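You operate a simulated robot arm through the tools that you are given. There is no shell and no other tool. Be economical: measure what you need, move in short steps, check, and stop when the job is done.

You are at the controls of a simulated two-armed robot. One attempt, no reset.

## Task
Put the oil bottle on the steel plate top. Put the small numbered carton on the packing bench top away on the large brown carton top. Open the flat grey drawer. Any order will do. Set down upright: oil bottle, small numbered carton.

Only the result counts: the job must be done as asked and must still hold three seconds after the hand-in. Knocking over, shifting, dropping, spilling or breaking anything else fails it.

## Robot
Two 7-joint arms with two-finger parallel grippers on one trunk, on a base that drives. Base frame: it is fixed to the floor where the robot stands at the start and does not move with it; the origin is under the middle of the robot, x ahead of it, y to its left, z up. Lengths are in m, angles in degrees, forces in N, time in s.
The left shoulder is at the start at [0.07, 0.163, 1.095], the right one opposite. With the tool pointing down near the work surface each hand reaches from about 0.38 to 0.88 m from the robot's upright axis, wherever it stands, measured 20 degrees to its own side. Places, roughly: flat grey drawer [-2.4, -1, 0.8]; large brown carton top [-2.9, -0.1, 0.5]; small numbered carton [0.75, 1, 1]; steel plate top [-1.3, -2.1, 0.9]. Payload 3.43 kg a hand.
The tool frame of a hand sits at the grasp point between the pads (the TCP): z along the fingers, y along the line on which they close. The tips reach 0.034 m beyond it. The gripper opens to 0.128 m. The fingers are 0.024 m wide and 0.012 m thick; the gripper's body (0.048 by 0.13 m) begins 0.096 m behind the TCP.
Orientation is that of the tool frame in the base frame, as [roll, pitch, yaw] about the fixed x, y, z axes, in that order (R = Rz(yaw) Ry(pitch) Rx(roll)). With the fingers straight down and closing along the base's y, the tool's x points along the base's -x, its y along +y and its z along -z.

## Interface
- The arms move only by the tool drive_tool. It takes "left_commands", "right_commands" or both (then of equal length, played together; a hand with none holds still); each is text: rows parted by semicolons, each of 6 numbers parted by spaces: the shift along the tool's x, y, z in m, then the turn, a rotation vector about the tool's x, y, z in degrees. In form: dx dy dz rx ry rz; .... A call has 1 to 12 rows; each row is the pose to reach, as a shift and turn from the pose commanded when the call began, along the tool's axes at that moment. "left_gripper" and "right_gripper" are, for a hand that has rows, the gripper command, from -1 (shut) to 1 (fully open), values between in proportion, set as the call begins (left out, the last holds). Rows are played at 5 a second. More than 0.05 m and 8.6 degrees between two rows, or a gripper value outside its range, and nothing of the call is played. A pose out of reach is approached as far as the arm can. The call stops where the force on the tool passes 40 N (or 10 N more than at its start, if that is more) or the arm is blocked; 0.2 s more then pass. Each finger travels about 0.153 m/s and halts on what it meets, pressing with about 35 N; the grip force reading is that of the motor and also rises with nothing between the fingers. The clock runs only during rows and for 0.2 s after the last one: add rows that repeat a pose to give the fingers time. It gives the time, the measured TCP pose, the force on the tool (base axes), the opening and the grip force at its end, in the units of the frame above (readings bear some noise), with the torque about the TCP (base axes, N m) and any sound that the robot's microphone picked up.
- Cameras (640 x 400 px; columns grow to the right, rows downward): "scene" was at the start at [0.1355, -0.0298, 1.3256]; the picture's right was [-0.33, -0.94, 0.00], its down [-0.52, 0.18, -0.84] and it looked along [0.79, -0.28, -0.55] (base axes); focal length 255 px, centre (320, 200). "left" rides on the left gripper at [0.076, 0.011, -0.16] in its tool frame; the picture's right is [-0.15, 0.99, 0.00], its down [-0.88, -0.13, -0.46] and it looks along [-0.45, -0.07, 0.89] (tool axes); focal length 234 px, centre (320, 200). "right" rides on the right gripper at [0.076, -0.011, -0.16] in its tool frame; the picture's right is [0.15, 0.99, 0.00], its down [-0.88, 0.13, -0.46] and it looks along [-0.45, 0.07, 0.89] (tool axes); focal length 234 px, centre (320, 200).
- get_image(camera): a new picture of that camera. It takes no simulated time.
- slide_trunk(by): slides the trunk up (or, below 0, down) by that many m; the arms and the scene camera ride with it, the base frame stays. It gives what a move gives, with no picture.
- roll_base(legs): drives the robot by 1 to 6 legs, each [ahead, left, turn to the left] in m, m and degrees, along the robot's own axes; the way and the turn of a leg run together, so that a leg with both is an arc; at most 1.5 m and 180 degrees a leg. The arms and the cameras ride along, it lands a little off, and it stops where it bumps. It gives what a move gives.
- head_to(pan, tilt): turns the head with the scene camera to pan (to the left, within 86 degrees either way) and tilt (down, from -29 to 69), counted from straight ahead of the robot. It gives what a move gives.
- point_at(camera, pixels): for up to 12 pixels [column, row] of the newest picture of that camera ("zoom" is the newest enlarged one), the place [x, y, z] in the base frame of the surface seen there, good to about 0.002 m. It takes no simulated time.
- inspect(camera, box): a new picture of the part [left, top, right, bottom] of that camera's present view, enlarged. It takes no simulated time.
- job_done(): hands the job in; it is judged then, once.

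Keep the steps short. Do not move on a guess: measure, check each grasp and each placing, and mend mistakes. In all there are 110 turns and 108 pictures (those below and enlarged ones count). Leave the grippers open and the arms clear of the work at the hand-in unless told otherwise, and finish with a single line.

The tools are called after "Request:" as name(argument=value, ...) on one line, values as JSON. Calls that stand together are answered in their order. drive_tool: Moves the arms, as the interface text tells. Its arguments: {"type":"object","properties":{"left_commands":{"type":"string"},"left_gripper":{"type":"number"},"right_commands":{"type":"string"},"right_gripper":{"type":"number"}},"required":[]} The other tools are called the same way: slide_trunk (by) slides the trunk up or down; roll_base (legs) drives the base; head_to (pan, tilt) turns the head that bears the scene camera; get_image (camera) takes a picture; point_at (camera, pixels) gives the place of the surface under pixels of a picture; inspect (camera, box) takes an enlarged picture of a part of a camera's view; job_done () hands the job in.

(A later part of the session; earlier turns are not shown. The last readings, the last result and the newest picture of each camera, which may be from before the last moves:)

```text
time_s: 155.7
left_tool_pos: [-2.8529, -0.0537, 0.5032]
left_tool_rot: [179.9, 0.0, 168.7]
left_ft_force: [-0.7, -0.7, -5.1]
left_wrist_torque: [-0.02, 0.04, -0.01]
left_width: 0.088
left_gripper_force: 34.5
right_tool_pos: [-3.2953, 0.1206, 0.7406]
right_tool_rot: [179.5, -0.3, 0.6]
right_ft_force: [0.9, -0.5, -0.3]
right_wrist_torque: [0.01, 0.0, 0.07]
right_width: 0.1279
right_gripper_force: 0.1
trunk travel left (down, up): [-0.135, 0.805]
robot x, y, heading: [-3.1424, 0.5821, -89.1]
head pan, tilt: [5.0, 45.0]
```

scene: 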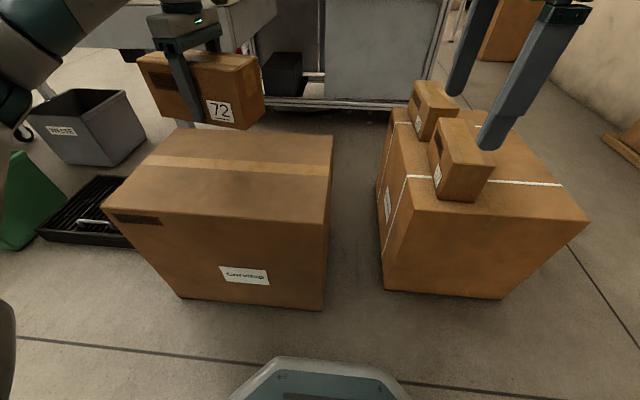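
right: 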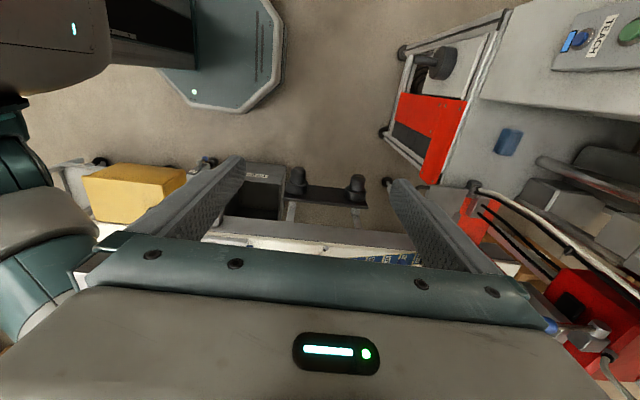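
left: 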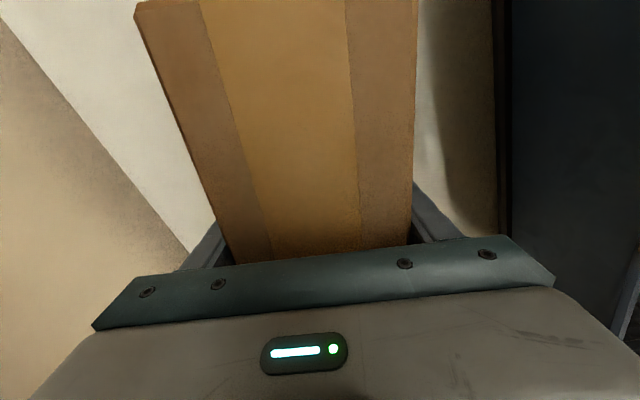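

No contact yet; 1 mm steps further.

Request:
drive_tool(left_commands="0 0 0.001 0 0 0; 0 0 0.002 0 0 0; 0 0 0.003 0 0 0")

```text
time_s: 156.4
left_tool_pos: [-2.8537, -0.055, 0.5032]
left_tool_rot: [-180.0, 0.1, 168.7]
left_ft_force: [5.1, -4.8, 16.2]
left_wrist_torque: [0.79, 0.47, -0.3]
left_width: 0.0879
left_gripper_force: 35.2
right_tool_pos: [-3.2946, 0.1221, 0.7424]
right_tool_rot: [179.4, -0.1, 0.4]
right_ft_force: [-0.5, -0.4, 0.6]
right_wrist_torque: [0.01, -0.02, 0.01]
right_width: 0.1276
right_gripper_force: 0.1
trunk travel left (down, up): [-0.135, 0.805]
robot x, y, heading: [-3.1448, 0.5816, -89.5]
head pan, tilt: [5.0, 45.0]
```

Contact (+16 N). Easing up 2 mm and opening.

Request:
drive_tool(left_commands="0 0 -0.002 0 0 0; 0 0 -0.002 0 0 0")

Request:
drive_tool(left_commands="0 0 0 0 0 0; 0 0 0 0 0 0; 0 0 0 0 0 0; 0 0 0 0 0 0", left_gripper=1)

Request:
get_image(camera="left")

```text
time_s: 157.1
left_tool_pos: [-2.8524, -0.0542, 0.504]
left_tool_rot: [180.0, 0.0, 168.7]
left_ft_force: [3.8, -4.9, 10.8]
left_wrist_torque: [-0.81, 0.44, 0.37]
left_width: 0.088
left_gripper_force: 34.7
right_tool_pos: [-3.2953, 0.1213, 0.7417]
right_tool_rot: [179.5, -0.2, 0.6]
right_ft_force: [0.1, 0.3, 0.0]
right_wrist_torque: [0.02, 0.0, 0.02]
right_width: 0.1279
right_gripper_force: 0.0
trunk travel left (down, up): [-0.135, 0.805]
robot x, y, heading: [-3.1436, 0.5822, -89.4]
head pan, tilt: [5.0, 45.0]
```

```text
time_s: 158.1
left_tool_pos: [-2.8537, -0.0555, 0.5032]
left_tool_rot: [179.9, 0.0, 168.8]
left_ft_force: [0.4, 0.5, 0.0]
left_wrist_torque: [-0.01, 0.02, 0.01]
left_width: 0.1279
left_gripper_force: 0.1
right_tool_pos: [-3.2932, 0.1208, 0.7421]
right_tool_rot: [179.5, -0.2, 0.6]
right_ft_force: [1.2, 0.1, -0.7]
right_wrist_torque: [-0.02, 0.03, -0.03]
right_width: 0.1276
right_gripper_force: 0.0
trunk travel left (down, up): [-0.135, 0.805]
robot x, y, heading: [-3.145, 0.5822, -89.2]
head pan, tilt: [5.0, 45.0]
```

```text
56 pictures are left
```

left: 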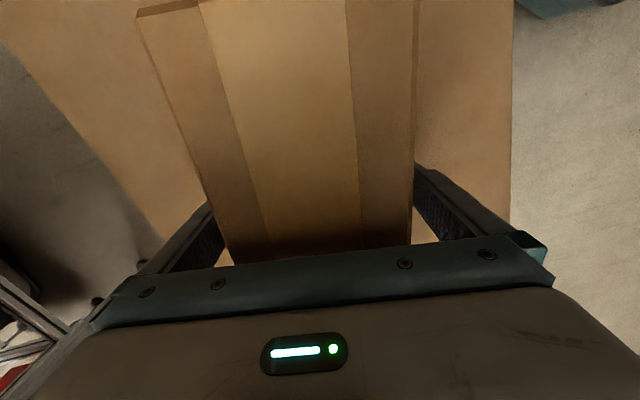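

Fingers free on both sides. Raising the hand straight up and checking.

Request:
drive_tool(left_commands="0 0 -0.02 0 0 0; 0 0 -0.05 0 0 0; 0 0 -0.09 0 0 0; 0 0 -0.13 0 0 0; 0 0 -0.17 0 0 0; 0 0 -0.2 0 0 0")

Request:
slide_trunk(by=0.4)

Request:
get_image(camera="scene")

```text
time_s: 159.4
left_tool_pos: [-2.8526, -0.0576, 0.7033]
left_tool_rot: [179.8, 0.0, 168.7]
left_ft_force: [-0.2, 0.0, -1.0]
left_wrist_torque: [-0.01, -0.03, 0.02]
left_width: 0.1281
left_gripper_force: 0.0
right_tool_pos: [-3.2946, 0.1207, 0.7411]
right_tool_rot: [179.4, -0.3, 0.6]
right_ft_force: [0.4, -0.2, 0.5]
right_wrist_torque: [0.01, 0.02, -0.03]
right_width: 0.1282
right_gripper_force: 0.0
trunk travel left (down, up): [-0.135, 0.805]
robot x, y, heading: [-3.1454, 0.5788, -89.2]
head pan, tilt: [5.0, 45.0]
```

```text
time_s: 163.3
left_tool_pos: [-2.8527, -0.0572, 1.103]
left_tool_rot: [179.8, 0.1, 168.7]
left_ft_force: [-0.5, 0.2, -0.3]
left_wrist_torque: [0.0, -0.02, 0.02]
left_width: 0.1279
left_gripper_force: 0.0
right_tool_pos: [-3.2949, 0.1207, 1.1411]
right_tool_rot: [179.5, -0.2, 0.5]
right_ft_force: [0.3, 0.4, -0.2]
right_wrist_torque: [0.0, -0.01, 0.02]
right_width: 0.1279
right_gripper_force: 0.0
trunk travel left (down, up): [-0.535, 0.405]
robot x, y, heading: [-3.1489, 0.5816, -89.4]
head pan, tilt: [5.0, 45.0]
```

```text
55 pictures are left
```

scene: 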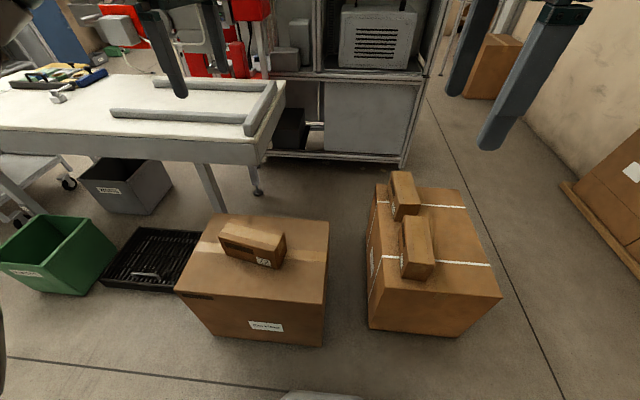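

The carton stands upright on the large one. Now for the drawer: I'll tuck both hands (left back 0.15 with a −42° twist to suit the handle, right out to the side), for the drive.

Request:
drive_tool(left_commands="0 0.02 0 0 0 -6; 0 0.04 0 0 0 -12; 0 0.06 0 0 0 -18; 0 0.085 0 0 0 -24; 0 0.11 0 0 0 -30; 0 0.13 0 0 0 -36; 0 0.15 0 0 0 -42; 0 0.15 0 0 0 -42", right_commands="-0.035 -0.02 0 0 0 0; -0.07 -0.04 0 0 0 0; -0.105 -0.06 0 0 0 0; -0.14 -0.08 0 0 0 0; -0.18 -0.1 0 0 0 0; -0.21 -0.12 0 0 0 0; -0.25 -0.14 0 0 0 0; -0.27 -0.16 0 0 0 0")

Request:
roll_base(legs=[[-0.05, 1.45, 0], [0, 1.45, 0]])

Request:
head_to(pan=0, tilt=25)

Request:
get_image(camera="scene")

```text
time_s: 165.1
left_tool_pos: [-2.8245, 0.0912, 1.106]
left_tool_rot: [179.9, 0.0, -149.2]
left_ft_force: [-0.1, -0.3, 0.2]
left_wrist_torque: [0.01, 0.0, -0.01]
left_width: 0.1281
left_gripper_force: 0.0
right_tool_pos: [-3.5536, 0.2723, 1.1351]
right_tool_rot: [179.3, -0.2, 0.5]
right_ft_force: [-1.0, 0.4, -0.3]
right_wrist_torque: [-0.01, 0.01, 0.02]
right_width: 0.1279
right_gripper_force: 0.1
right hand out of reach, approached as far as the arm can: row 8
trunk travel left (down, up): [-0.535, 0.405]
robot x, y, heading: [-3.1403, 0.5813, -89.3]
head pan, tilt: [5.0, 45.0]
```

```text
time_s: 179.2
left_tool_pos: [0.1175, 0.2694, 1.104]
left_tool_rot: [179.9, 0.0, -147.0]
left_ft_force: [0.4, -0.5, 0.2]
left_wrist_torque: [-0.01, 0.02, -0.03]
left_width: 0.1281
left_gripper_force: 0.0
right_tool_pos: [-0.6193, 0.4184, 1.1336]
right_tool_rot: [179.5, -0.2, 2.8]
right_ft_force: [0.3, 0.3, -0.1]
right_wrist_torque: [0.0, -0.03, -0.01]
right_width: 0.1276
right_gripper_force: 0.0
trunk travel left (down, up): [-0.535, 0.405]
robot x, y, heading: [-0.2219, 0.7477, -87.4]
head pan, tilt: [5.0, 45.0]
```

```text
time_s: 180.0
left_tool_pos: [0.1182, 0.2685, 1.1046]
left_tool_rot: [179.8, 0.1, -147.0]
left_ft_force: [0.3, -0.2, -0.2]
left_wrist_torque: [-0.03, -0.02, -0.03]
left_width: 0.1282
left_gripper_force: 0.1
right_tool_pos: [-0.6171, 0.4193, 1.1338]
right_tool_rot: [179.4, -0.1, 2.7]
right_ft_force: [0.9, -0.7, 0.2]
right_wrist_torque: [0.03, -0.01, -0.01]
right_width: 0.1279
right_gripper_force: 0.0
trunk travel left (down, up): [-0.535, 0.405]
robot x, y, heading: [-0.2189, 0.7492, -86.8]
head pan, tilt: [0.0, 25.0]
```

```text
54 pictures are left
```

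scene: 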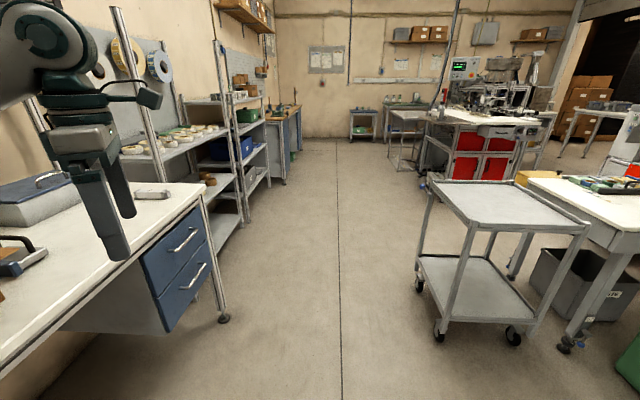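

Aisle clear. Driving down to y≈−1.4, turning right to face −x, and ahead 0.6.

Request:
roll_base(legs=[[0, 0, -3.2], [1.1, 0, 0], [1.05, 0, 0], [0, 0, -90], [0.6, 0, 0]])

Request:
head_to(pan=-15, tilt=30)

Request:
get_image(camera="scene")

```text
time_s: 198.0
left_tool_pos: [-1.3333, -1.7461, 1.1044]
left_tool_rot: [179.9, 0.1, 120.5]
left_ft_force: [-0.2, -0.5, 0.8]
left_wrist_torque: [0.01, 0.02, 0.0]
left_width: 0.1281
left_gripper_force: 0.1
right_tool_pos: [-1.1513, -1.0173, 1.1326]
right_tool_rot: [179.3, -0.3, -89.8]
right_ft_force: [0.2, 0.3, -0.5]
right_wrist_torque: [-0.05, 0.02, -0.02]
right_width: 0.1279
right_gripper_force: 0.1
trunk travel left (down, up): [-0.535, 0.405]
robot x, y, heading: [-0.8426, -1.4312, -179.3]
head pan, tilt: [0.0, 25.0]
```

```text
time_s: 198.8
left_tool_pos: [-1.3345, -1.7465, 1.1042]
left_tool_rot: [179.9, 0.0, 120.4]
left_ft_force: [0.0, 0.1, 0.9]
left_wrist_torque: [0.0, -0.04, -0.01]
left_width: 0.128
left_gripper_force: 0.2
right_tool_pos: [-1.1494, -1.0165, 1.1327]
right_tool_rot: [179.5, -0.2, -89.8]
right_ft_force: [-0.3, -0.8, 0.2]
right_wrist_torque: [0.03, -0.02, -0.02]
right_width: 0.1279
right_gripper_force: 0.0
trunk travel left (down, up): [-0.535, 0.405]
robot x, y, heading: [-0.8407, -1.4291, -179.8]
head pan, tilt: [-15.0, 30.0]
```

```text
53 pictures are left
```

scene: 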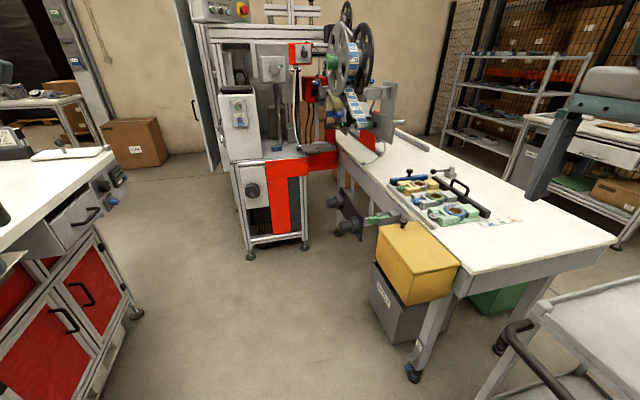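

Clear view now. Enlarging the drawer and the labeller and measuring.

Request:
inspect(camera="scene", box=[265, 30, 405, 180])

```text
2.67 times, centred on (335, 105) of scene
```

zoom: 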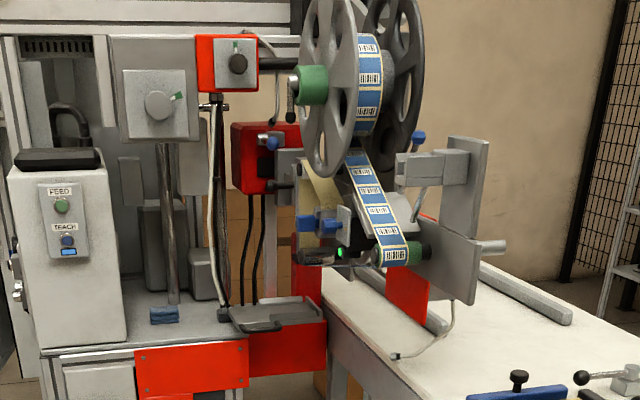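

Request:
point_at(camera="zoom", pixels=[[310, 85], [292, 90], [330, 20], [330, 165], [350, 100], [305, 222], [265, 145], [235, 65], [260, 325], [275, 305], [200, 275], [215, 200]])

Request:
inspect(camera="scene", box=[305, 125, 355, 165])

```text
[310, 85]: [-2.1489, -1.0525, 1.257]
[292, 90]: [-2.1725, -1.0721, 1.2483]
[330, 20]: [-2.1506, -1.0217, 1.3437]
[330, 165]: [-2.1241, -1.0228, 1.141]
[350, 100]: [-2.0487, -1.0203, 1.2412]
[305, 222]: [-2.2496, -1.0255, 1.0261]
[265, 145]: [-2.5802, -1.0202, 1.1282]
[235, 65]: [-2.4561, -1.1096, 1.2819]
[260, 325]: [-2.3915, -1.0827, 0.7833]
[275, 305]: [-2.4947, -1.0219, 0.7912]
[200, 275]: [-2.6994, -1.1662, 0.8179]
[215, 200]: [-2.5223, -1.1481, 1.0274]
```

```text
10.00 times, centred on (330, 145) of scene
```

zoom: 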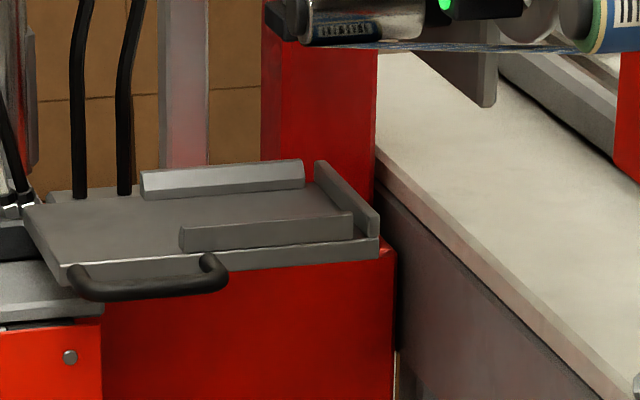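

Request:
point_at(camera="zoom", pixels=[[75, 280], [110, 292], [150, 288], [190, 280], [150, 297], [150, 280], [220, 275], [140, 265], [300, 262], [350, 225], [60, 250], [350, 290]])

```text
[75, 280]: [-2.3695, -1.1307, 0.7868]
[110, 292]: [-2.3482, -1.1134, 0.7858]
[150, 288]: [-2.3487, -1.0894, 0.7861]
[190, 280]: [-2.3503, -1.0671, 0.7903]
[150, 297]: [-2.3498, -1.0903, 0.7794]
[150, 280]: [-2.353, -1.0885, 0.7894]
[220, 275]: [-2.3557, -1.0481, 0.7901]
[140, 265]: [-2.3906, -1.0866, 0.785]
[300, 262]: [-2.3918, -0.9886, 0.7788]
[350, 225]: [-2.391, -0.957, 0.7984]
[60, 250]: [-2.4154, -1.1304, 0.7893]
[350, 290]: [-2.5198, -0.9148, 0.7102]
```

Handle bar: x −2.3545, z 0.785, legs at y −1.13 and −1.047; nothing of the labeller lies at y<−1.03 below z 1.2. I'll turn right 30° and move diagonally to about (−1.65, −1.45).

Request:
roll_base(legs=[[0, 0, -30], [0.69, 0.42, 0]])

Request:
head_to(pan=0, tilt=35)

Request:
get_image(camera="scene")

```text
time_s: 204.6
left_tool_pos: [-2.2295, -1.5052, 1.1043]
left_tool_rot: [179.8, 0.1, 91.6]
left_ft_force: [1.0, 0.1, 0.3]
left_wrist_torque: [0.02, -0.01, 0.01]
left_width: 0.1279
left_gripper_force: 0.0
right_tool_pos: [-1.718, -0.9559, 1.1328]
right_tool_rot: [179.5, -0.1, -118.7]
right_ft_force: [-0.3, -0.9, 0.0]
right_wrist_torque: [-0.03, -0.01, -0.01]
right_width: 0.128
right_gripper_force: 0.2
trunk travel left (down, up): [-0.535, 0.405]
robot x, y, heading: [-1.6428, -1.4602, 151.8]
head pan, tilt: [-15.0, 30.0]
```

```text
time_s: 205.3
left_tool_pos: [-2.2281, -1.5053, 1.1041]
left_tool_rot: [179.9, 0.1, 91.6]
left_ft_force: [-0.1, -0.5, 0.1]
left_wrist_torque: [-0.03, -0.01, -0.03]
left_width: 0.128
left_gripper_force: 0.0
right_tool_pos: [-1.7158, -0.9544, 1.1326]
right_tool_rot: [179.4, -0.1, -118.7]
right_ft_force: [-0.2, 0.7, -0.1]
right_wrist_torque: [0.01, -0.02, 0.01]
right_width: 0.1277
right_gripper_force: 0.0
trunk travel left (down, up): [-0.535, 0.405]
robot x, y, heading: [-1.6434, -1.4679, 151.6]
head pan, tilt: [0.0, 35.0]
```

```text
50 pictures are left
```

scene: 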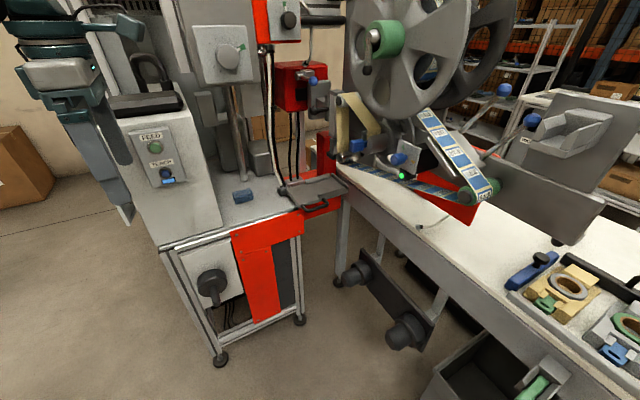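

Hand free to go in. Moving the left hand to a waiting pose about (−2.33, −1.20, 0.98), leaning 25° (fingers pointing down and toward +y), gripper narrowed to ~0.032.

Request:
drive_tool(left_commands="0.0385 -0.005 0 0 3 0.2; 0.077 -0.012 0.01 0 6 0.4; 0.115 -0.025 0.03 0 9 0.6; 0.154 -0.038 0.045 0 12.5 0.8; 0.193 -0.05 0.065 0 16 1; 0.231 -0.065 0.085 0 19 1.2; 0.27 -0.08 0.105 0 22 1.4; 0.308 -0.0935 0.124 0 25 1.6; 0.308 -0.0935 0.124 0 25 1.6", left_gripper=-0.5)

Request:
get_image(camera="left")

Request:
get_image(camera="scene")

```text
time_s: 207.3
left_tool_pos: [-2.3321, -1.2003, 0.9785]
left_tool_rot: [-179.7, -24.9, 89.8]
left_ft_force: [0.0, 0.4, 0.7]
left_wrist_torque: [-0.04, 0.02, -0.02]
left_width: 0.0319
left_gripper_force: 0.1
right_tool_pos: [-1.7152, -0.956, 1.1333]
right_tool_rot: [179.4, -0.2, -118.7]
right_ft_force: [-0.1, 0.2, -0.1]
right_wrist_torque: [0.0, 0.04, -0.02]
right_width: 0.1283
right_gripper_force: 0.1
trunk travel left (down, up): [-0.535, 0.405]
robot x, y, heading: [-1.648, -1.4642, 151.3]
head pan, tilt: [0.0, 35.0]
```

```text
49 pictures are left
```

left: 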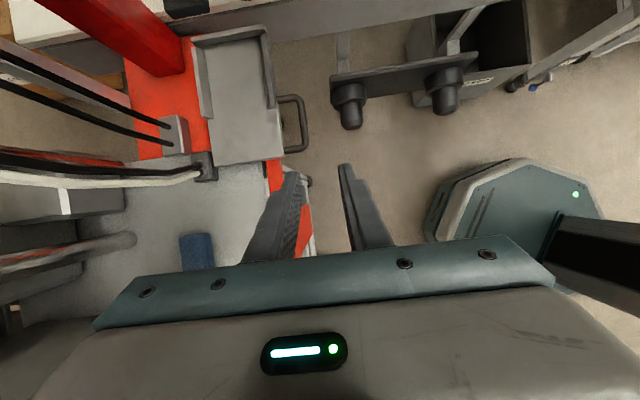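

```text
48 pictures are left
```

scene: 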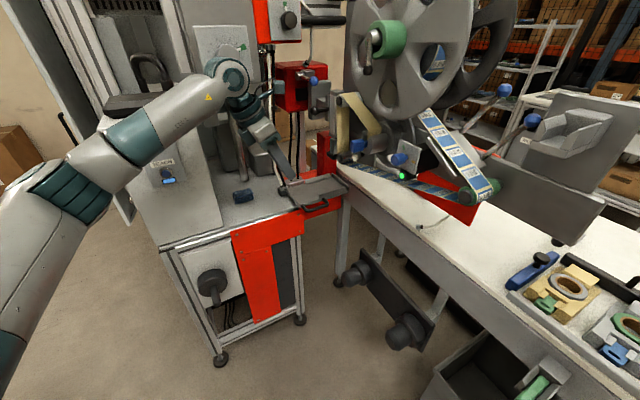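

Handle seen at (300,123) from above. Measuring it from this camera too.

Request:
inspect(camera="left", box=[240, 70, 360, 190])

Request:
point_at(camera="left", pixels=[[299, 120], [303, 120], [304, 135], [300, 105], [291, 98], [292, 149], [279, 125], [284, 110]])

```text
3.33 times, centred on (300, 130) of left
```

zoom: 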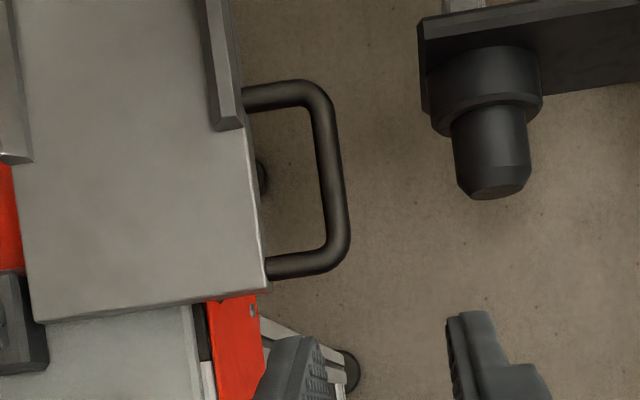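

```text
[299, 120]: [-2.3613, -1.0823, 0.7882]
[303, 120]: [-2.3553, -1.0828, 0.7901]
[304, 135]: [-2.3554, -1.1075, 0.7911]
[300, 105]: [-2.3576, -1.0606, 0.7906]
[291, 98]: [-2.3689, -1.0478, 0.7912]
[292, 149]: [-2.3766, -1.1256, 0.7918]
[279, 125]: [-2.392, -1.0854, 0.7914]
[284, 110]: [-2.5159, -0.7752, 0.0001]
```

Consistent: bar centre x≈−2.356. Going to a point 0.08 back along the fingers from the grasp, opening 0.030.

Request:
drive_tool(left_commands="0.006 -0.01 0.04 0 0 0; 0.012 -0.02 0.08 0 0 0; 0.0175 -0.026 0.115 0 0 0; 0.0175 -0.026 0.142 0 0 0; 0.0175 -0.026 0.142 0 0 0", left_gripper=-0.53)

Request:
inspect(camera="left", box=[200, 100, 440, 280])

Request:
inspect(camera="scene", box=[230, 110, 390, 230])

```text
time_s: 208.5
left_tool_pos: [-2.358, -1.1236, 0.8566]
left_tool_rot: [-179.7, -25.0, 89.9]
left_ft_force: [-1.0, -0.4, 0.2]
left_wrist_torque: [0.02, 0.01, 0.02]
left_width: 0.0301
left_gripper_force: 0.1
right_tool_pos: [-1.7165, -0.956, 1.1335]
right_tool_rot: [179.5, -0.2, -118.7]
right_ft_force: [0.4, 0.2, -0.2]
right_wrist_torque: [0.0, 0.0, 0.0]
right_width: 0.1282
right_gripper_force: 0.1
trunk travel left (down, up): [-0.535, 0.405]
robot x, y, heading: [-1.6482, -1.4654, 151.2]
head pan, tilt: [0.0, 35.0]
```

```text
2.22 times, centred on (320, 190) of left
```

zoom: 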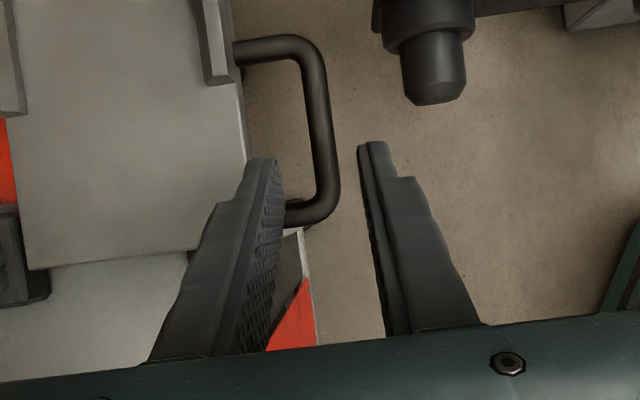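

```text
3.33 times, centred on (310, 170) of scene
```

zoom: 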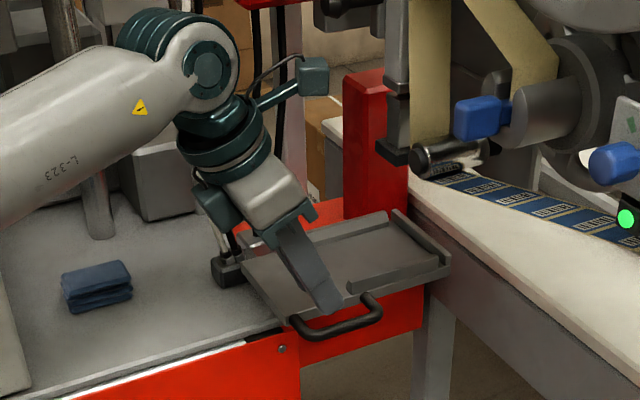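

Aligned around the bar. Advancing 0.045 along the fingers, then look.

Request:
drive_tool(left_commands="0 0 0.015 0 0 0; 0 0 0.03 0 0 0; 0 0 0.042 0 0 0; 0 0 0.042 0 0 0")

Request:
inspect(camera="left", box=[200, 100, 440, 280])

```text
time_s: 209.5
left_tool_pos: [-2.3568, -1.105, 0.8194]
left_tool_rot: [-179.8, -24.8, 89.8]
left_ft_force: [0.4, -0.2, -0.9]
left_wrist_torque: [-0.03, -0.01, 0.0]
left_width: 0.03
left_gripper_force: 0.1
right_tool_pos: [-1.7156, -0.955, 1.1322]
right_tool_rot: [179.3, -0.3, -118.6]
right_ft_force: [0.0, 0.5, 0.5]
right_wrist_torque: [0.01, 0.02, 0.02]
right_width: 0.1278
right_gripper_force: 0.1
trunk travel left (down, up): [-0.535, 0.405]
robot x, y, heading: [-1.6458, -1.4666, 151.6]
head pan, tilt: [0.0, 35.0]
```

```text
2.22 times, centred on (320, 190) of left
```

zoom: 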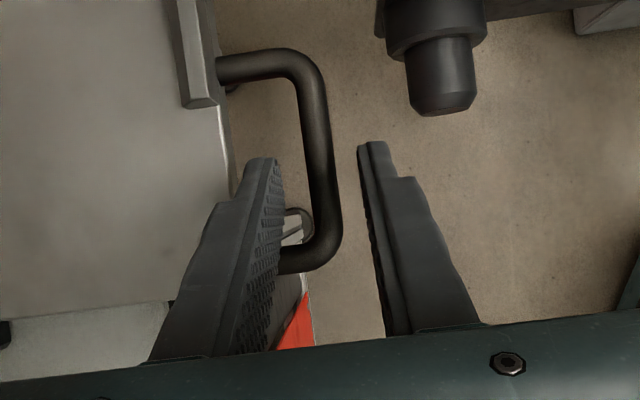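

Fingertips are at bar height with the bar between them and the inner finger in the gap. Advancing 0.034 more.

Request:
drive_tool(left_commands="0 0 0.012 0 0 0; 0 0 0.024 0 0 0; 0 0 0.034 0 0 0; 0 0 0.034 0 0 0")

Request:
inspect(camera="left", box=[200, 100, 440, 280])

```text
time_s: 210.5
left_tool_pos: [-2.3578, -1.0908, 0.7896]
left_tool_rot: [-179.8, -24.9, 90.0]
left_ft_force: [-0.8, -0.4, 1.0]
left_wrist_torque: [-0.02, 0.0, -0.03]
left_width: 0.03
left_gripper_force: 0.0
right_tool_pos: [-1.7164, -0.9554, 1.1325]
right_tool_rot: [179.4, -0.2, -118.7]
right_ft_force: [0.1, -0.1, 0.5]
right_wrist_torque: [-0.02, -0.02, -0.02]
right_width: 0.1281
right_gripper_force: 0.1
trunk travel left (down, up): [-0.535, 0.405]
robot x, y, heading: [-1.6428, -1.4638, 151.7]
head pan, tilt: [0.0, 35.0]
```

```text
2.22 times, centred on (320, 190) of left
```

zoom: 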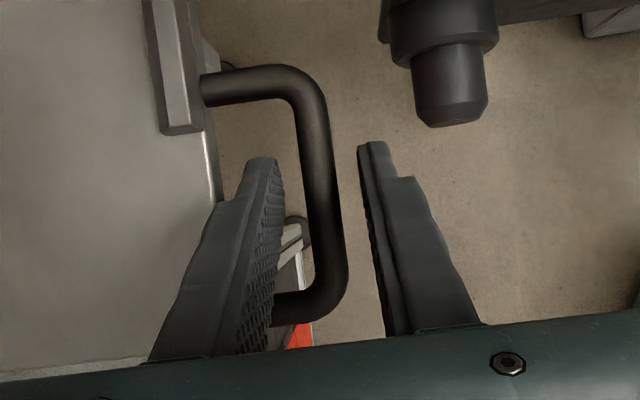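

Bar is inside the fingers with no contact force. Closing on it.

Request:
drive_tool(left_commands="0 0 0 0 0 0; 0 0 0 0 0 0; 0 0 0 0 0 0; 0 0 0 0 0 0", left_gripper=-1)

```text
time_s: 211.5
left_tool_pos: [-2.3574, -1.091, 0.7895]
left_tool_rot: [-179.8, -24.9, 90.0]
left_ft_force: [1.8, -0.3, -1.5]
left_wrist_torque: [0.2, -0.02, 1.21]
left_width: 0.0117
left_gripper_force: 45.1
right_tool_pos: [-1.7167, -0.956, 1.1331]
right_tool_rot: [179.5, -0.2, -118.7]
right_ft_force: [-0.2, -0.5, 0.3]
right_wrist_torque: [-0.02, 0.01, 0.01]
right_width: 0.1281
right_gripper_force: 0.1
trunk travel left (down, up): [-0.535, 0.405]
robot x, y, heading: [-1.6463, -1.4635, 151.7]
head pan, tilt: [0.0, 35.0]
```

Gripped (0.0117 m). Pulling slowly toward +x (tool +y), 6 cm first.

Request:
drive_tool(left_commands="0 0.006 0 0 0 0; 0 0.014 0 0 0 0; 0 0.022 0 0 0 0; 0 0.03 0 0 0 0; 0 0.038 0 0 0 0; 0 0.046 0 0 0 0; 0 0.054 0 0 0 0; 0 0.06 0 0 0 0")

Request:
inspect(camera="scene", box=[230, 110, 390, 230])

```text
time_s: 212.1
left_tool_pos: [-2.3572, -1.0952, 0.7885]
left_tool_rot: [-179.0, -24.8, 90.3]
left_ft_force: [-10.5, 1.4, -8.3]
left_wrist_torque: [1.32, 0.1, 0.27]
left_width: 0.0118
left_gripper_force: 45.1
right_tool_pos: [-1.7187, -0.9549, 1.1315]
right_tool_rot: [179.5, -0.2, -118.6]
right_ft_force: [0.5, 0.3, -0.3]
right_wrist_torque: [0.01, 0.03, -0.03]
right_width: 0.1279
right_gripper_force: 0.1
trunk travel left (down, up): [-0.535, 0.405]
robot x, y, heading: [-1.6485, -1.4646, 151.5]
head pan, tilt: [0.0, 35.0]
stopped in row 2 (left hand): the force on the tool passed its limit (the readings are from after the stop); the commanded pose is now the measured one
```

```text
3.33 times, centred on (310, 170) of scene
```

zoom: 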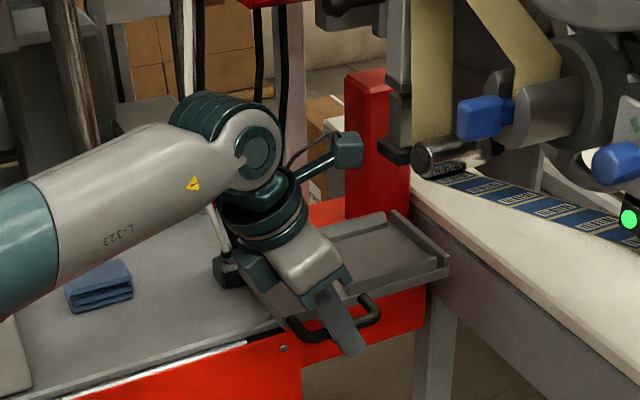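

The pull met over 40 N with no motion: something holds it (latch or different slide direction). Inspecting closely.

Request:
get_image(camera="left")

Request:
inspect(camera="left", box=[40, 40, 340, 230])

Request:
inspect(camera="scene", box=[275, 150, 355, 220])

```text
41 pictures are left
```

left: 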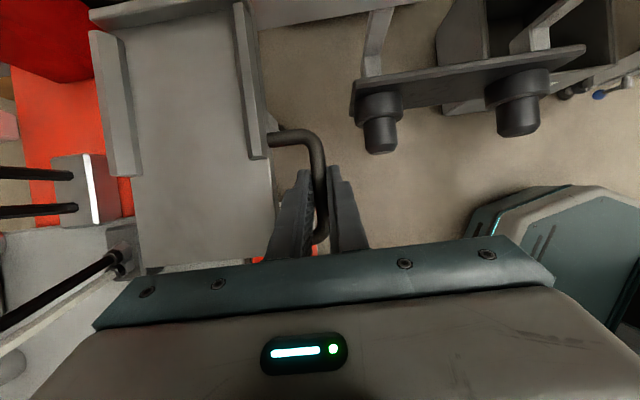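

```text
2.11 times, centred on (190, 135) of left
```

zoom: 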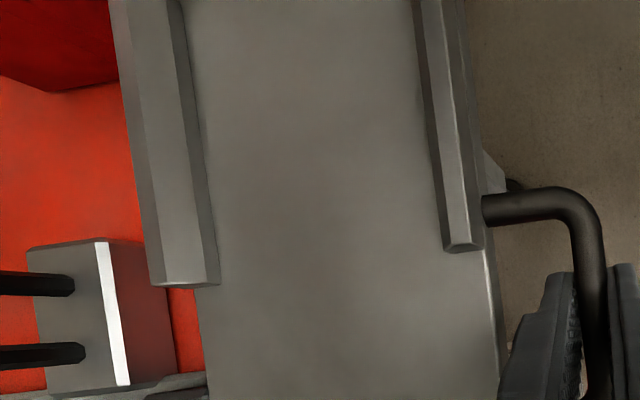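

```text
5.71 times, centred on (315, 185) of scene
```

zoom: 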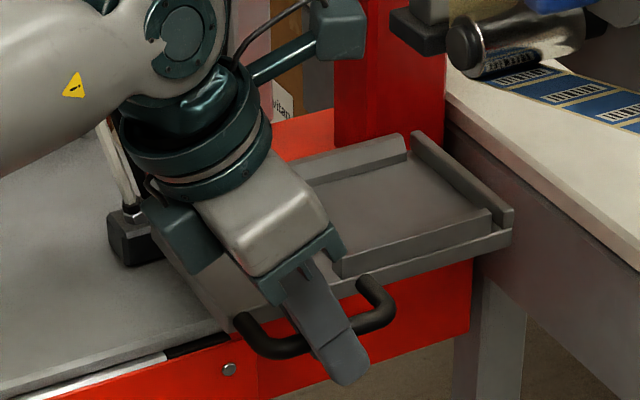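

Trying a gentler, finer pull to read force against displacement (1.5 mm steps).

Request:
drive_tool(left_commands="0 0.001 0 0 0 0; 0 0.002 0 0 0 0; 0 0.003 0 0 0 0; 0 0.003 0 0 0 0")

```text
time_s: 213.1
left_tool_pos: [-2.3559, -1.0965, 0.7892]
left_tool_rot: [-178.9, -24.8, 90.5]
left_ft_force: [-32.4, 1.3, -4.3]
left_wrist_torque: [-1.27, 0.11, 0.35]
left_width: 0.0117
left_gripper_force: 44.9
right_tool_pos: [-1.7219, -0.9542, 1.1324]
right_tool_rot: [179.6, -0.1, -118.6]
right_ft_force: [0.7, 0.8, 0.2]
right_wrist_torque: [-0.02, -0.01, 0.0]
right_width: 0.128
right_gripper_force: 0.1
trunk travel left (down, up): [-0.535, 0.405]
robot x, y, heading: [-1.6485, -1.4621, 151.5]
head pan, tilt: [0.0, 35.0]
```

Stiff in +x: 32 N for ~2 mm. The handle sits off-centre on the tray's side, and the tray's guide walls run along y, so it may slide along y instead. Relaxing the pull and measuring the surroundings of the tray.

Request:
drive_tool(left_commands="0 -0.001 0 0 0 0; 0 -0.002 0 0 0 0; 0 -0.0025 0 0 0 0")

Request:
get_image(camera="left")

Request:
point_at(camera="left", pixels=[[60, 260], [80, 235], [125, 245], [90, 190], [140, 260], [118, 110], [180, 20], [200, 240], [60, 110], [185, 262], [245, 10], [105, 275]])

Request:
get_image(camera="scene")

Request:
point_at(camera="scene", pixels=[[240, 205], [270, 215], [290, 208], [300, 209], [260, 235], [325, 215], [345, 185], [343, 200], [255, 190], [295, 213], [220, 225], [330, 205]])

```text
time_s: 213.9
left_tool_pos: [-2.3573, -1.0954, 0.7896]
left_tool_rot: [-179.0, -24.8, 90.3]
left_ft_force: [-28.8, 1.1, -7.2]
left_wrist_torque: [-0.15, 0.15, 0.79]
left_width: 0.0118
left_gripper_force: 44.9
right_tool_pos: [-1.721, -0.9544, 1.1325]
right_tool_rot: [179.6, -0.2, -118.6]
right_ft_force: [-0.1, 0.2, 0.4]
right_wrist_torque: [0.0, -0.01, -0.01]
right_width: 0.1279
right_gripper_force: 0.0
trunk travel left (down, up): [-0.535, 0.405]
robot x, y, heading: [-1.6427, -1.463, 151.6]
head pan, tilt: [0.0, 35.0]
```

```text
38 pictures are left
```

left: 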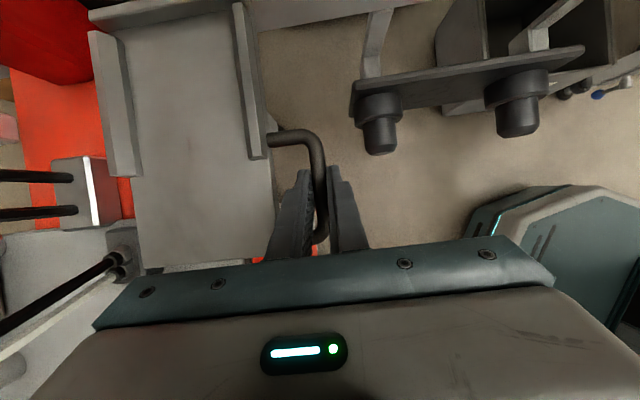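

```text
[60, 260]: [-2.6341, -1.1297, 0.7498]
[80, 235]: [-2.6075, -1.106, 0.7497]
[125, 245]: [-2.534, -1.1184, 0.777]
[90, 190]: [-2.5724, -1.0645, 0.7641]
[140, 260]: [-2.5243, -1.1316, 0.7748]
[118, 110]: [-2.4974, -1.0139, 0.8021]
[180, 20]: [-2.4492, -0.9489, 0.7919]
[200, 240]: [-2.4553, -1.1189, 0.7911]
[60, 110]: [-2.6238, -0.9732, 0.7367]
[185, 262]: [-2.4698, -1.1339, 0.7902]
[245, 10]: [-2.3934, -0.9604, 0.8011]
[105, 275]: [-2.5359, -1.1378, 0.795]
```

```text
37 pictures are left
```

scene: 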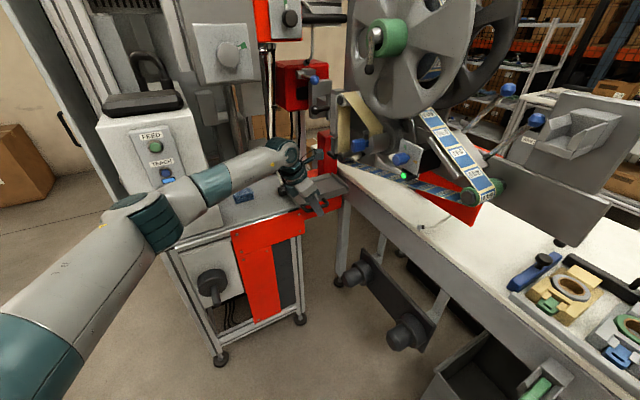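

```text
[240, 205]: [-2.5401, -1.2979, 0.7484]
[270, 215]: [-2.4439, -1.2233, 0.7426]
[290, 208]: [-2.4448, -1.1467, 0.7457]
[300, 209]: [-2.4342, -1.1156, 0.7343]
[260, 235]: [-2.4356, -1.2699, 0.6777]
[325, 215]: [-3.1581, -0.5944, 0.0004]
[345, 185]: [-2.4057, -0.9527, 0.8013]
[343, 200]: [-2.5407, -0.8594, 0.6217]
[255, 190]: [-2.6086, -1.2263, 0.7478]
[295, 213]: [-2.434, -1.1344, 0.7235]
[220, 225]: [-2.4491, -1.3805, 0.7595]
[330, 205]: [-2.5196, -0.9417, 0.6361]
```

The platform left of the tray (z 0.748) lies below the tray's underside, so sliding toward −y is possible. Relaxing x by 4 mm and nudging toward −y in small steps.

Request:
drive_tool(left_commands="0 -0.002 0 0 0 0; 0 -0.003 0 0 0 0; 0 -0.003 0 0 0 0")

Request:
drive_tool(left_commands="-0.0027 0 -0.0013 0 0 0; -0.0054 0 -0.0025 0 0 0; -0.0081 0 -0.0038 0 0 0; -0.0109 0 -0.0051 0 0 0; -0.0136 0 -0.0063 0 0 0; -0.0163 0 -0.0076 0 0 0")

Request:
point_at(camera="scene", pixels=[[345, 185]])

```text
time_s: 214.7
left_tool_pos: [-2.3573, -1.0937, 0.7898]
left_tool_rot: [-179.2, -24.9, 90.2]
left_ft_force: [-11.2, 3.0, -10.4]
left_wrist_torque: [0.2, 0.08, 1.01]
left_width: 0.0115
left_gripper_force: 45.0
right_tool_pos: [-1.7201, -0.9551, 1.1319]
right_tool_rot: [179.5, -0.3, -118.5]
right_ft_force: [-0.1, 0.2, 0.6]
right_wrist_torque: [-0.02, 0.02, 0.02]
right_width: 0.1283
right_gripper_force: 0.1
trunk travel left (down, up): [-0.535, 0.405]
robot x, y, heading: [-1.646, -1.4659, 151.6]
head pan, tilt: [0.0, 35.0]
```

```text
time_s: 216.1
left_tool_pos: [-2.3554, -1.1132, 0.79]
left_tool_rot: [-179.3, -24.9, 90.2]
left_ft_force: [3.5, 1.0, -19.0]
left_wrist_torque: [1.11, 0.01, 0.84]
left_width: 0.0117
left_gripper_force: 44.9
right_tool_pos: [-1.7182, -0.954, 1.1324]
right_tool_rot: [179.5, -0.2, -118.6]
right_ft_force: [-0.3, 0.5, -0.3]
right_wrist_torque: [-0.04, 0.0, 0.01]
right_width: 0.128
right_gripper_force: 0.1
trunk travel left (down, up): [-0.535, 0.405]
robot x, y, heading: [-1.6462, -1.4625, 151.3]
head pan, tilt: [0.0, 35.0]
```

```text
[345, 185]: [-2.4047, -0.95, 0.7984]
```

Moved −0.02 in y with only ~1 N: check whether the tray came along.

Request:
get_image(camera="left")

Request:
point_at(camera="left", pixels=[[268, 138], [123, 175], [257, 155], [180, 10]])

```text
36 pictures are left
```

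left: 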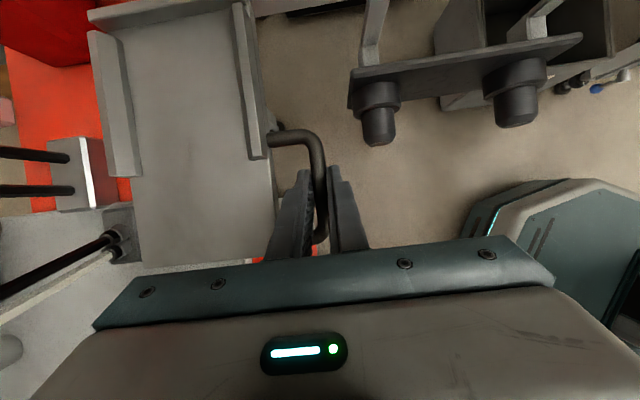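

```text
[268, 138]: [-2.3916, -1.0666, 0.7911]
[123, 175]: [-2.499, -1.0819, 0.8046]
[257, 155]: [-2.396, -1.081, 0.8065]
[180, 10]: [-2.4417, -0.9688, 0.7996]
```

The tray does slide along −y. Before going on, measuring the feed box that my wrist would approach.

Request:
inspect(camera="scene", box=[90, 80, 330, 260])

Request:
point_at(camera="scene", pixels=[[210, 160], [205, 120], [150, 105], [175, 150], [215, 200], [245, 195], [237, 110], [225, 60]])

```text
2.22 times, centred on (210, 170) of scene
```

zoom: 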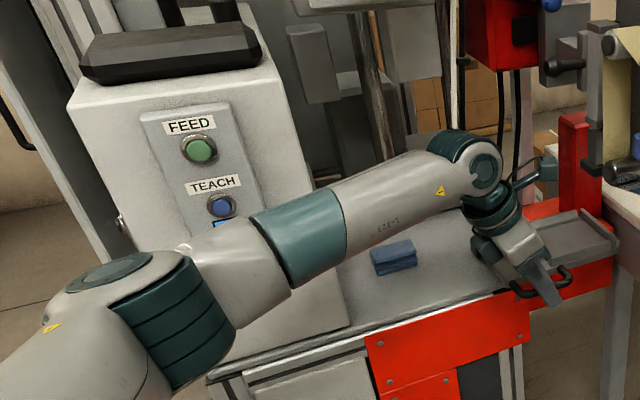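

```text
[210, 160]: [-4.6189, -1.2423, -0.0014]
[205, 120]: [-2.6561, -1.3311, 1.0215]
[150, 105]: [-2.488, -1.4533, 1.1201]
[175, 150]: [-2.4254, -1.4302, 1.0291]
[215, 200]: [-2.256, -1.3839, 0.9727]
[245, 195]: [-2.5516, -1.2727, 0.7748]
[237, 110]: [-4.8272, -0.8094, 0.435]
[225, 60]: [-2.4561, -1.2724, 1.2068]
```

Feed box front is at x≈−2.425, y<−1.36. To keep the wrist away from it, I'll straighten the hand's lean while sliding the tray 0.12 toward −y.

Request:
drive_tool(left_commands="-0.0099 0 -0.0024 0 -2 0; -0.0189 0 -0.0067 0 -4 0; -0.028 0 -0.0109 0 -6 0; -0.037 0 -0.0151 0 -8 0; -0.0461 0 -0.0194 0 -10 0; -0.0552 0 -0.0236 0 -12 0; -0.0642 0 -0.0278 0 -14 0; -0.0733 0 -0.032 0 -16 0; -0.0823 0 -0.0363 0 -18 0; -0.0914 0 -0.0405 0 -20 0; -0.1005 0 -0.0447 0 -22 0; -0.1095 0 -0.049 0 -24 0")

Request:
get_image(camera="scene")

Request:
get_image(camera="left")

```text
time_s: 218.7
left_tool_pos: [-2.3572, -1.2342, 0.7913]
left_tool_rot: [-179.1, -1.0, 90.7]
left_ft_force: [-10.8, 0.5, 4.4]
left_wrist_torque: [1.38, 0.16, 0.58]
left_width: 0.012
left_gripper_force: 44.5
right_tool_pos: [-1.7195, -0.956, 1.1341]
right_tool_rot: [179.3, -0.1, -118.6]
right_ft_force: [0.3, -0.5, -0.1]
right_wrist_torque: [-0.01, 0.01, -0.02]
right_width: 0.128
right_gripper_force: 0.0
trunk travel left (down, up): [-0.535, 0.405]
robot x, y, heading: [-1.6477, -1.4611, 151.5]
head pan, tilt: [0.0, 35.0]
```

```text
34 pictures are left
```

scene: 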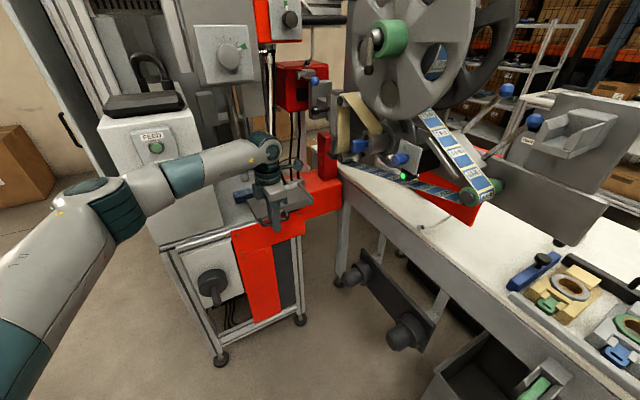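

```text
33 pictures are left
```

left: 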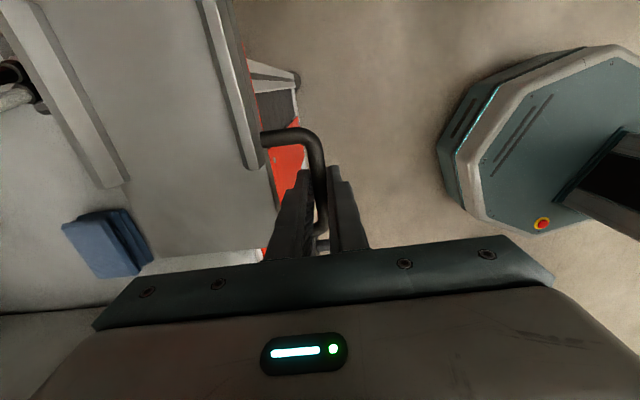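

The tray has slid ~0.14. The blue cloth (105,240) is close to the tray's path; measuring it.

Request:
point_at(camera="left", pixels=[[130, 212], [150, 258], [105, 235], [135, 265], [152, 262], [125, 185], [165, 250], [220, 245], [110, 150], [65, 230], [138, 225]])

Request:
inspect(camera="left", box=[40, 160, 280, 300])

Request:
inspect(camera="scene", box=[210, 130, 350, 250])

```text
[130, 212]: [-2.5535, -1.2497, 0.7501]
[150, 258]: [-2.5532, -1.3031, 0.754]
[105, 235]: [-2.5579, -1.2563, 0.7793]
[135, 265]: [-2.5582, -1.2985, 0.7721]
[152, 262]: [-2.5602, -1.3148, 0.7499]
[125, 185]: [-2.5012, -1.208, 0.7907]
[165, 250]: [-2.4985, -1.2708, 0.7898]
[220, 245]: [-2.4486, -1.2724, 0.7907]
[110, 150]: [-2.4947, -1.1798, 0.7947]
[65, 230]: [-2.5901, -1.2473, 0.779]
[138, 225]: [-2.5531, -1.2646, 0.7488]
```

```text
2.67 times, centred on (160, 230) of left
```

zoom: 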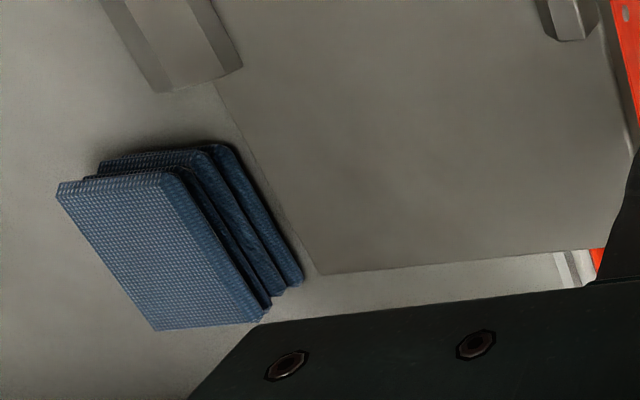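

```text
3.33 times, centred on (280, 190) of scene
```

zoom: 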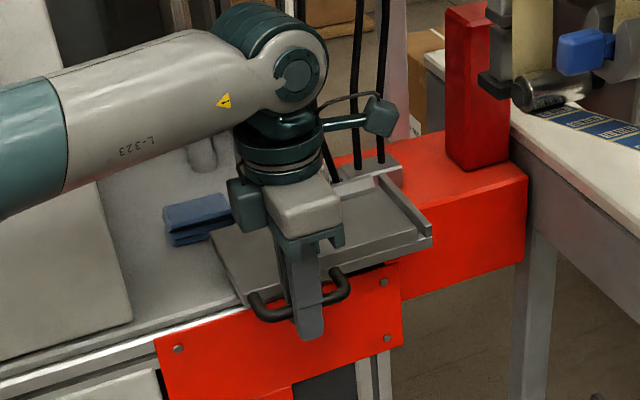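

Gap to the cloth is ~4 cm sideways; fine. Checking the feed box side the tray will approach, in the last zoom.

Request:
point_at(camera="zoom", pixels=[[128, 318], [110, 240], [135, 300], [60, 330], [225, 270], [240, 290], [215, 240], [420, 225]])

```text
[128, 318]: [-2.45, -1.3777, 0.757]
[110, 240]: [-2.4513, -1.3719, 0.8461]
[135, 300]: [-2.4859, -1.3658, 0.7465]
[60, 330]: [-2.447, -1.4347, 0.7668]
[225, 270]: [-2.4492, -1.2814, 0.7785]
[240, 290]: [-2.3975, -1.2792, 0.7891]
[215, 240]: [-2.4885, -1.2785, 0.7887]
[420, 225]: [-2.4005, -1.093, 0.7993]
```

Feed box side at y≈−1.37, tray edge now at −1.28: up to 0.09 left. Sliding on by up to 0.06 in 5 mm steps, watching for an end stop.

Request:
drive_tool(left_commands="-0.005 -0.001 0 0 0 0; -0.01 -0.001 0 0 0 0; -0.015 -0.001 0 0 0 0; -0.02 -0.001 0 0 0 0; -0.025 -0.001 0 0 0 0; -0.03 -0.001 0 0 0 0; -0.035 -0.001 0 0 0 0; -0.04 -0.001 0 0 0 0; -0.045 -0.001 0 0 0 0; -0.05 -0.001 0 0 0 0; -0.055 -0.001 0 0 0 0; -0.06 -0.001 0 0 0 0")

Request:
inspect(camera="scene", box=[190, 110, 350, 250])

```text
time_s: 221.3
left_tool_pos: [-2.3579, -1.2936, 0.7908]
left_tool_rot: [-179.0, -1.0, 90.8]
left_ft_force: [-22.2, 0.0, 16.4]
left_wrist_torque: [0.1, 0.2, 0.5]
left_width: 0.0119
left_gripper_force: 45.0
right_tool_pos: [-1.7183, -0.9561, 1.1333]
right_tool_rot: [179.4, -0.2, -118.6]
right_ft_force: [0.4, -0.7, -0.2]
right_wrist_torque: [-0.02, 0.0, -0.01]
right_width: 0.1281
right_gripper_force: 0.0
trunk travel left (down, up): [-0.535, 0.405]
robot x, y, heading: [-1.6452, -1.4607, 151.6]
head pan, tilt: [0.0, 35.0]
```

```text
2.86 times, centred on (270, 180) of scene
```

zoom: 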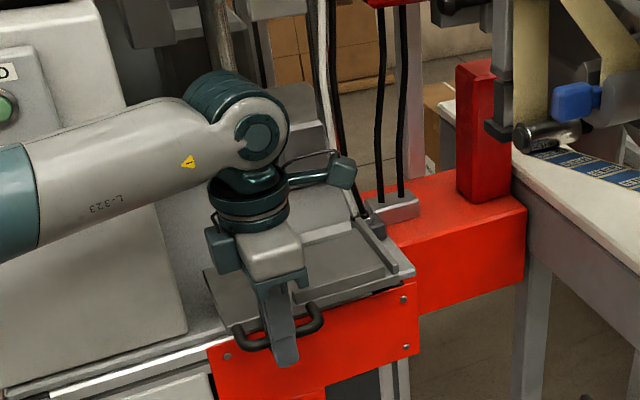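

Slid 0.2 so far, no stop yet. Relaxing side loads and going up to 0.02 further in small steps.

Request:
drive_tool(left_commands="-0.003 -0.002 -0.001 0 0 0; -0.006 -0.003 -0.001 0 0 0; -0.009 -0.003 -0.001 0 0 0; -0.012 -0.003 -0.001 0 0 0; -0.015 -0.003 -0.001 0 0 0; -0.018 -0.003 -0.001 0 0 0")

Request:
get_image(camera="left")

Request:
point_at(camera="left", pixels=[[220, 250], [220, 235], [165, 255], [262, 150]])

```text
time_s: 222.7
left_tool_pos: [-2.3576, -1.3097, 0.7901]
left_tool_rot: [-179.1, -0.8, 90.5]
left_ft_force: [-3.0, 7.7, 11.4]
left_wrist_torque: [-1.1, -0.03, 0.89]
left_width: 0.0117
left_gripper_force: 45.4
right_tool_pos: [-1.7163, -0.955, 1.1331]
right_tool_rot: [179.4, -0.3, -118.7]
right_ft_force: [-0.3, -0.4, -0.3]
right_wrist_torque: [-0.03, -0.02, 0.01]
right_width: 0.128
right_gripper_force: 0.0
trunk travel left (down, up): [-0.535, 0.405]
robot x, y, heading: [-1.6477, -1.4663, 151.6]
head pan, tilt: [0.0, 35.0]
```

```text
29 pictures are left
```

left: 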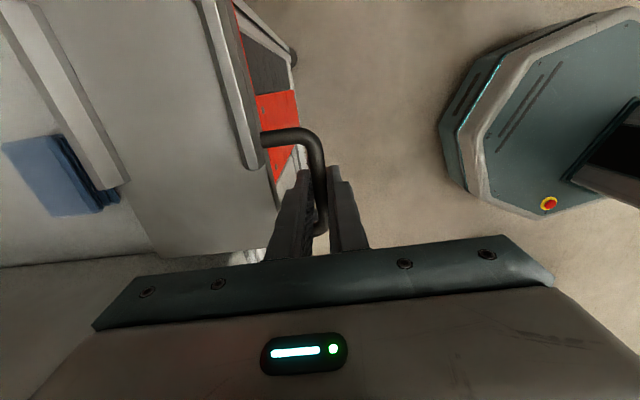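

```text
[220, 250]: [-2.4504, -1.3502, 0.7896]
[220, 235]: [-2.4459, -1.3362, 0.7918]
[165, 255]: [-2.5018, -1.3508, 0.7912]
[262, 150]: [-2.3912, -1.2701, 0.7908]
```

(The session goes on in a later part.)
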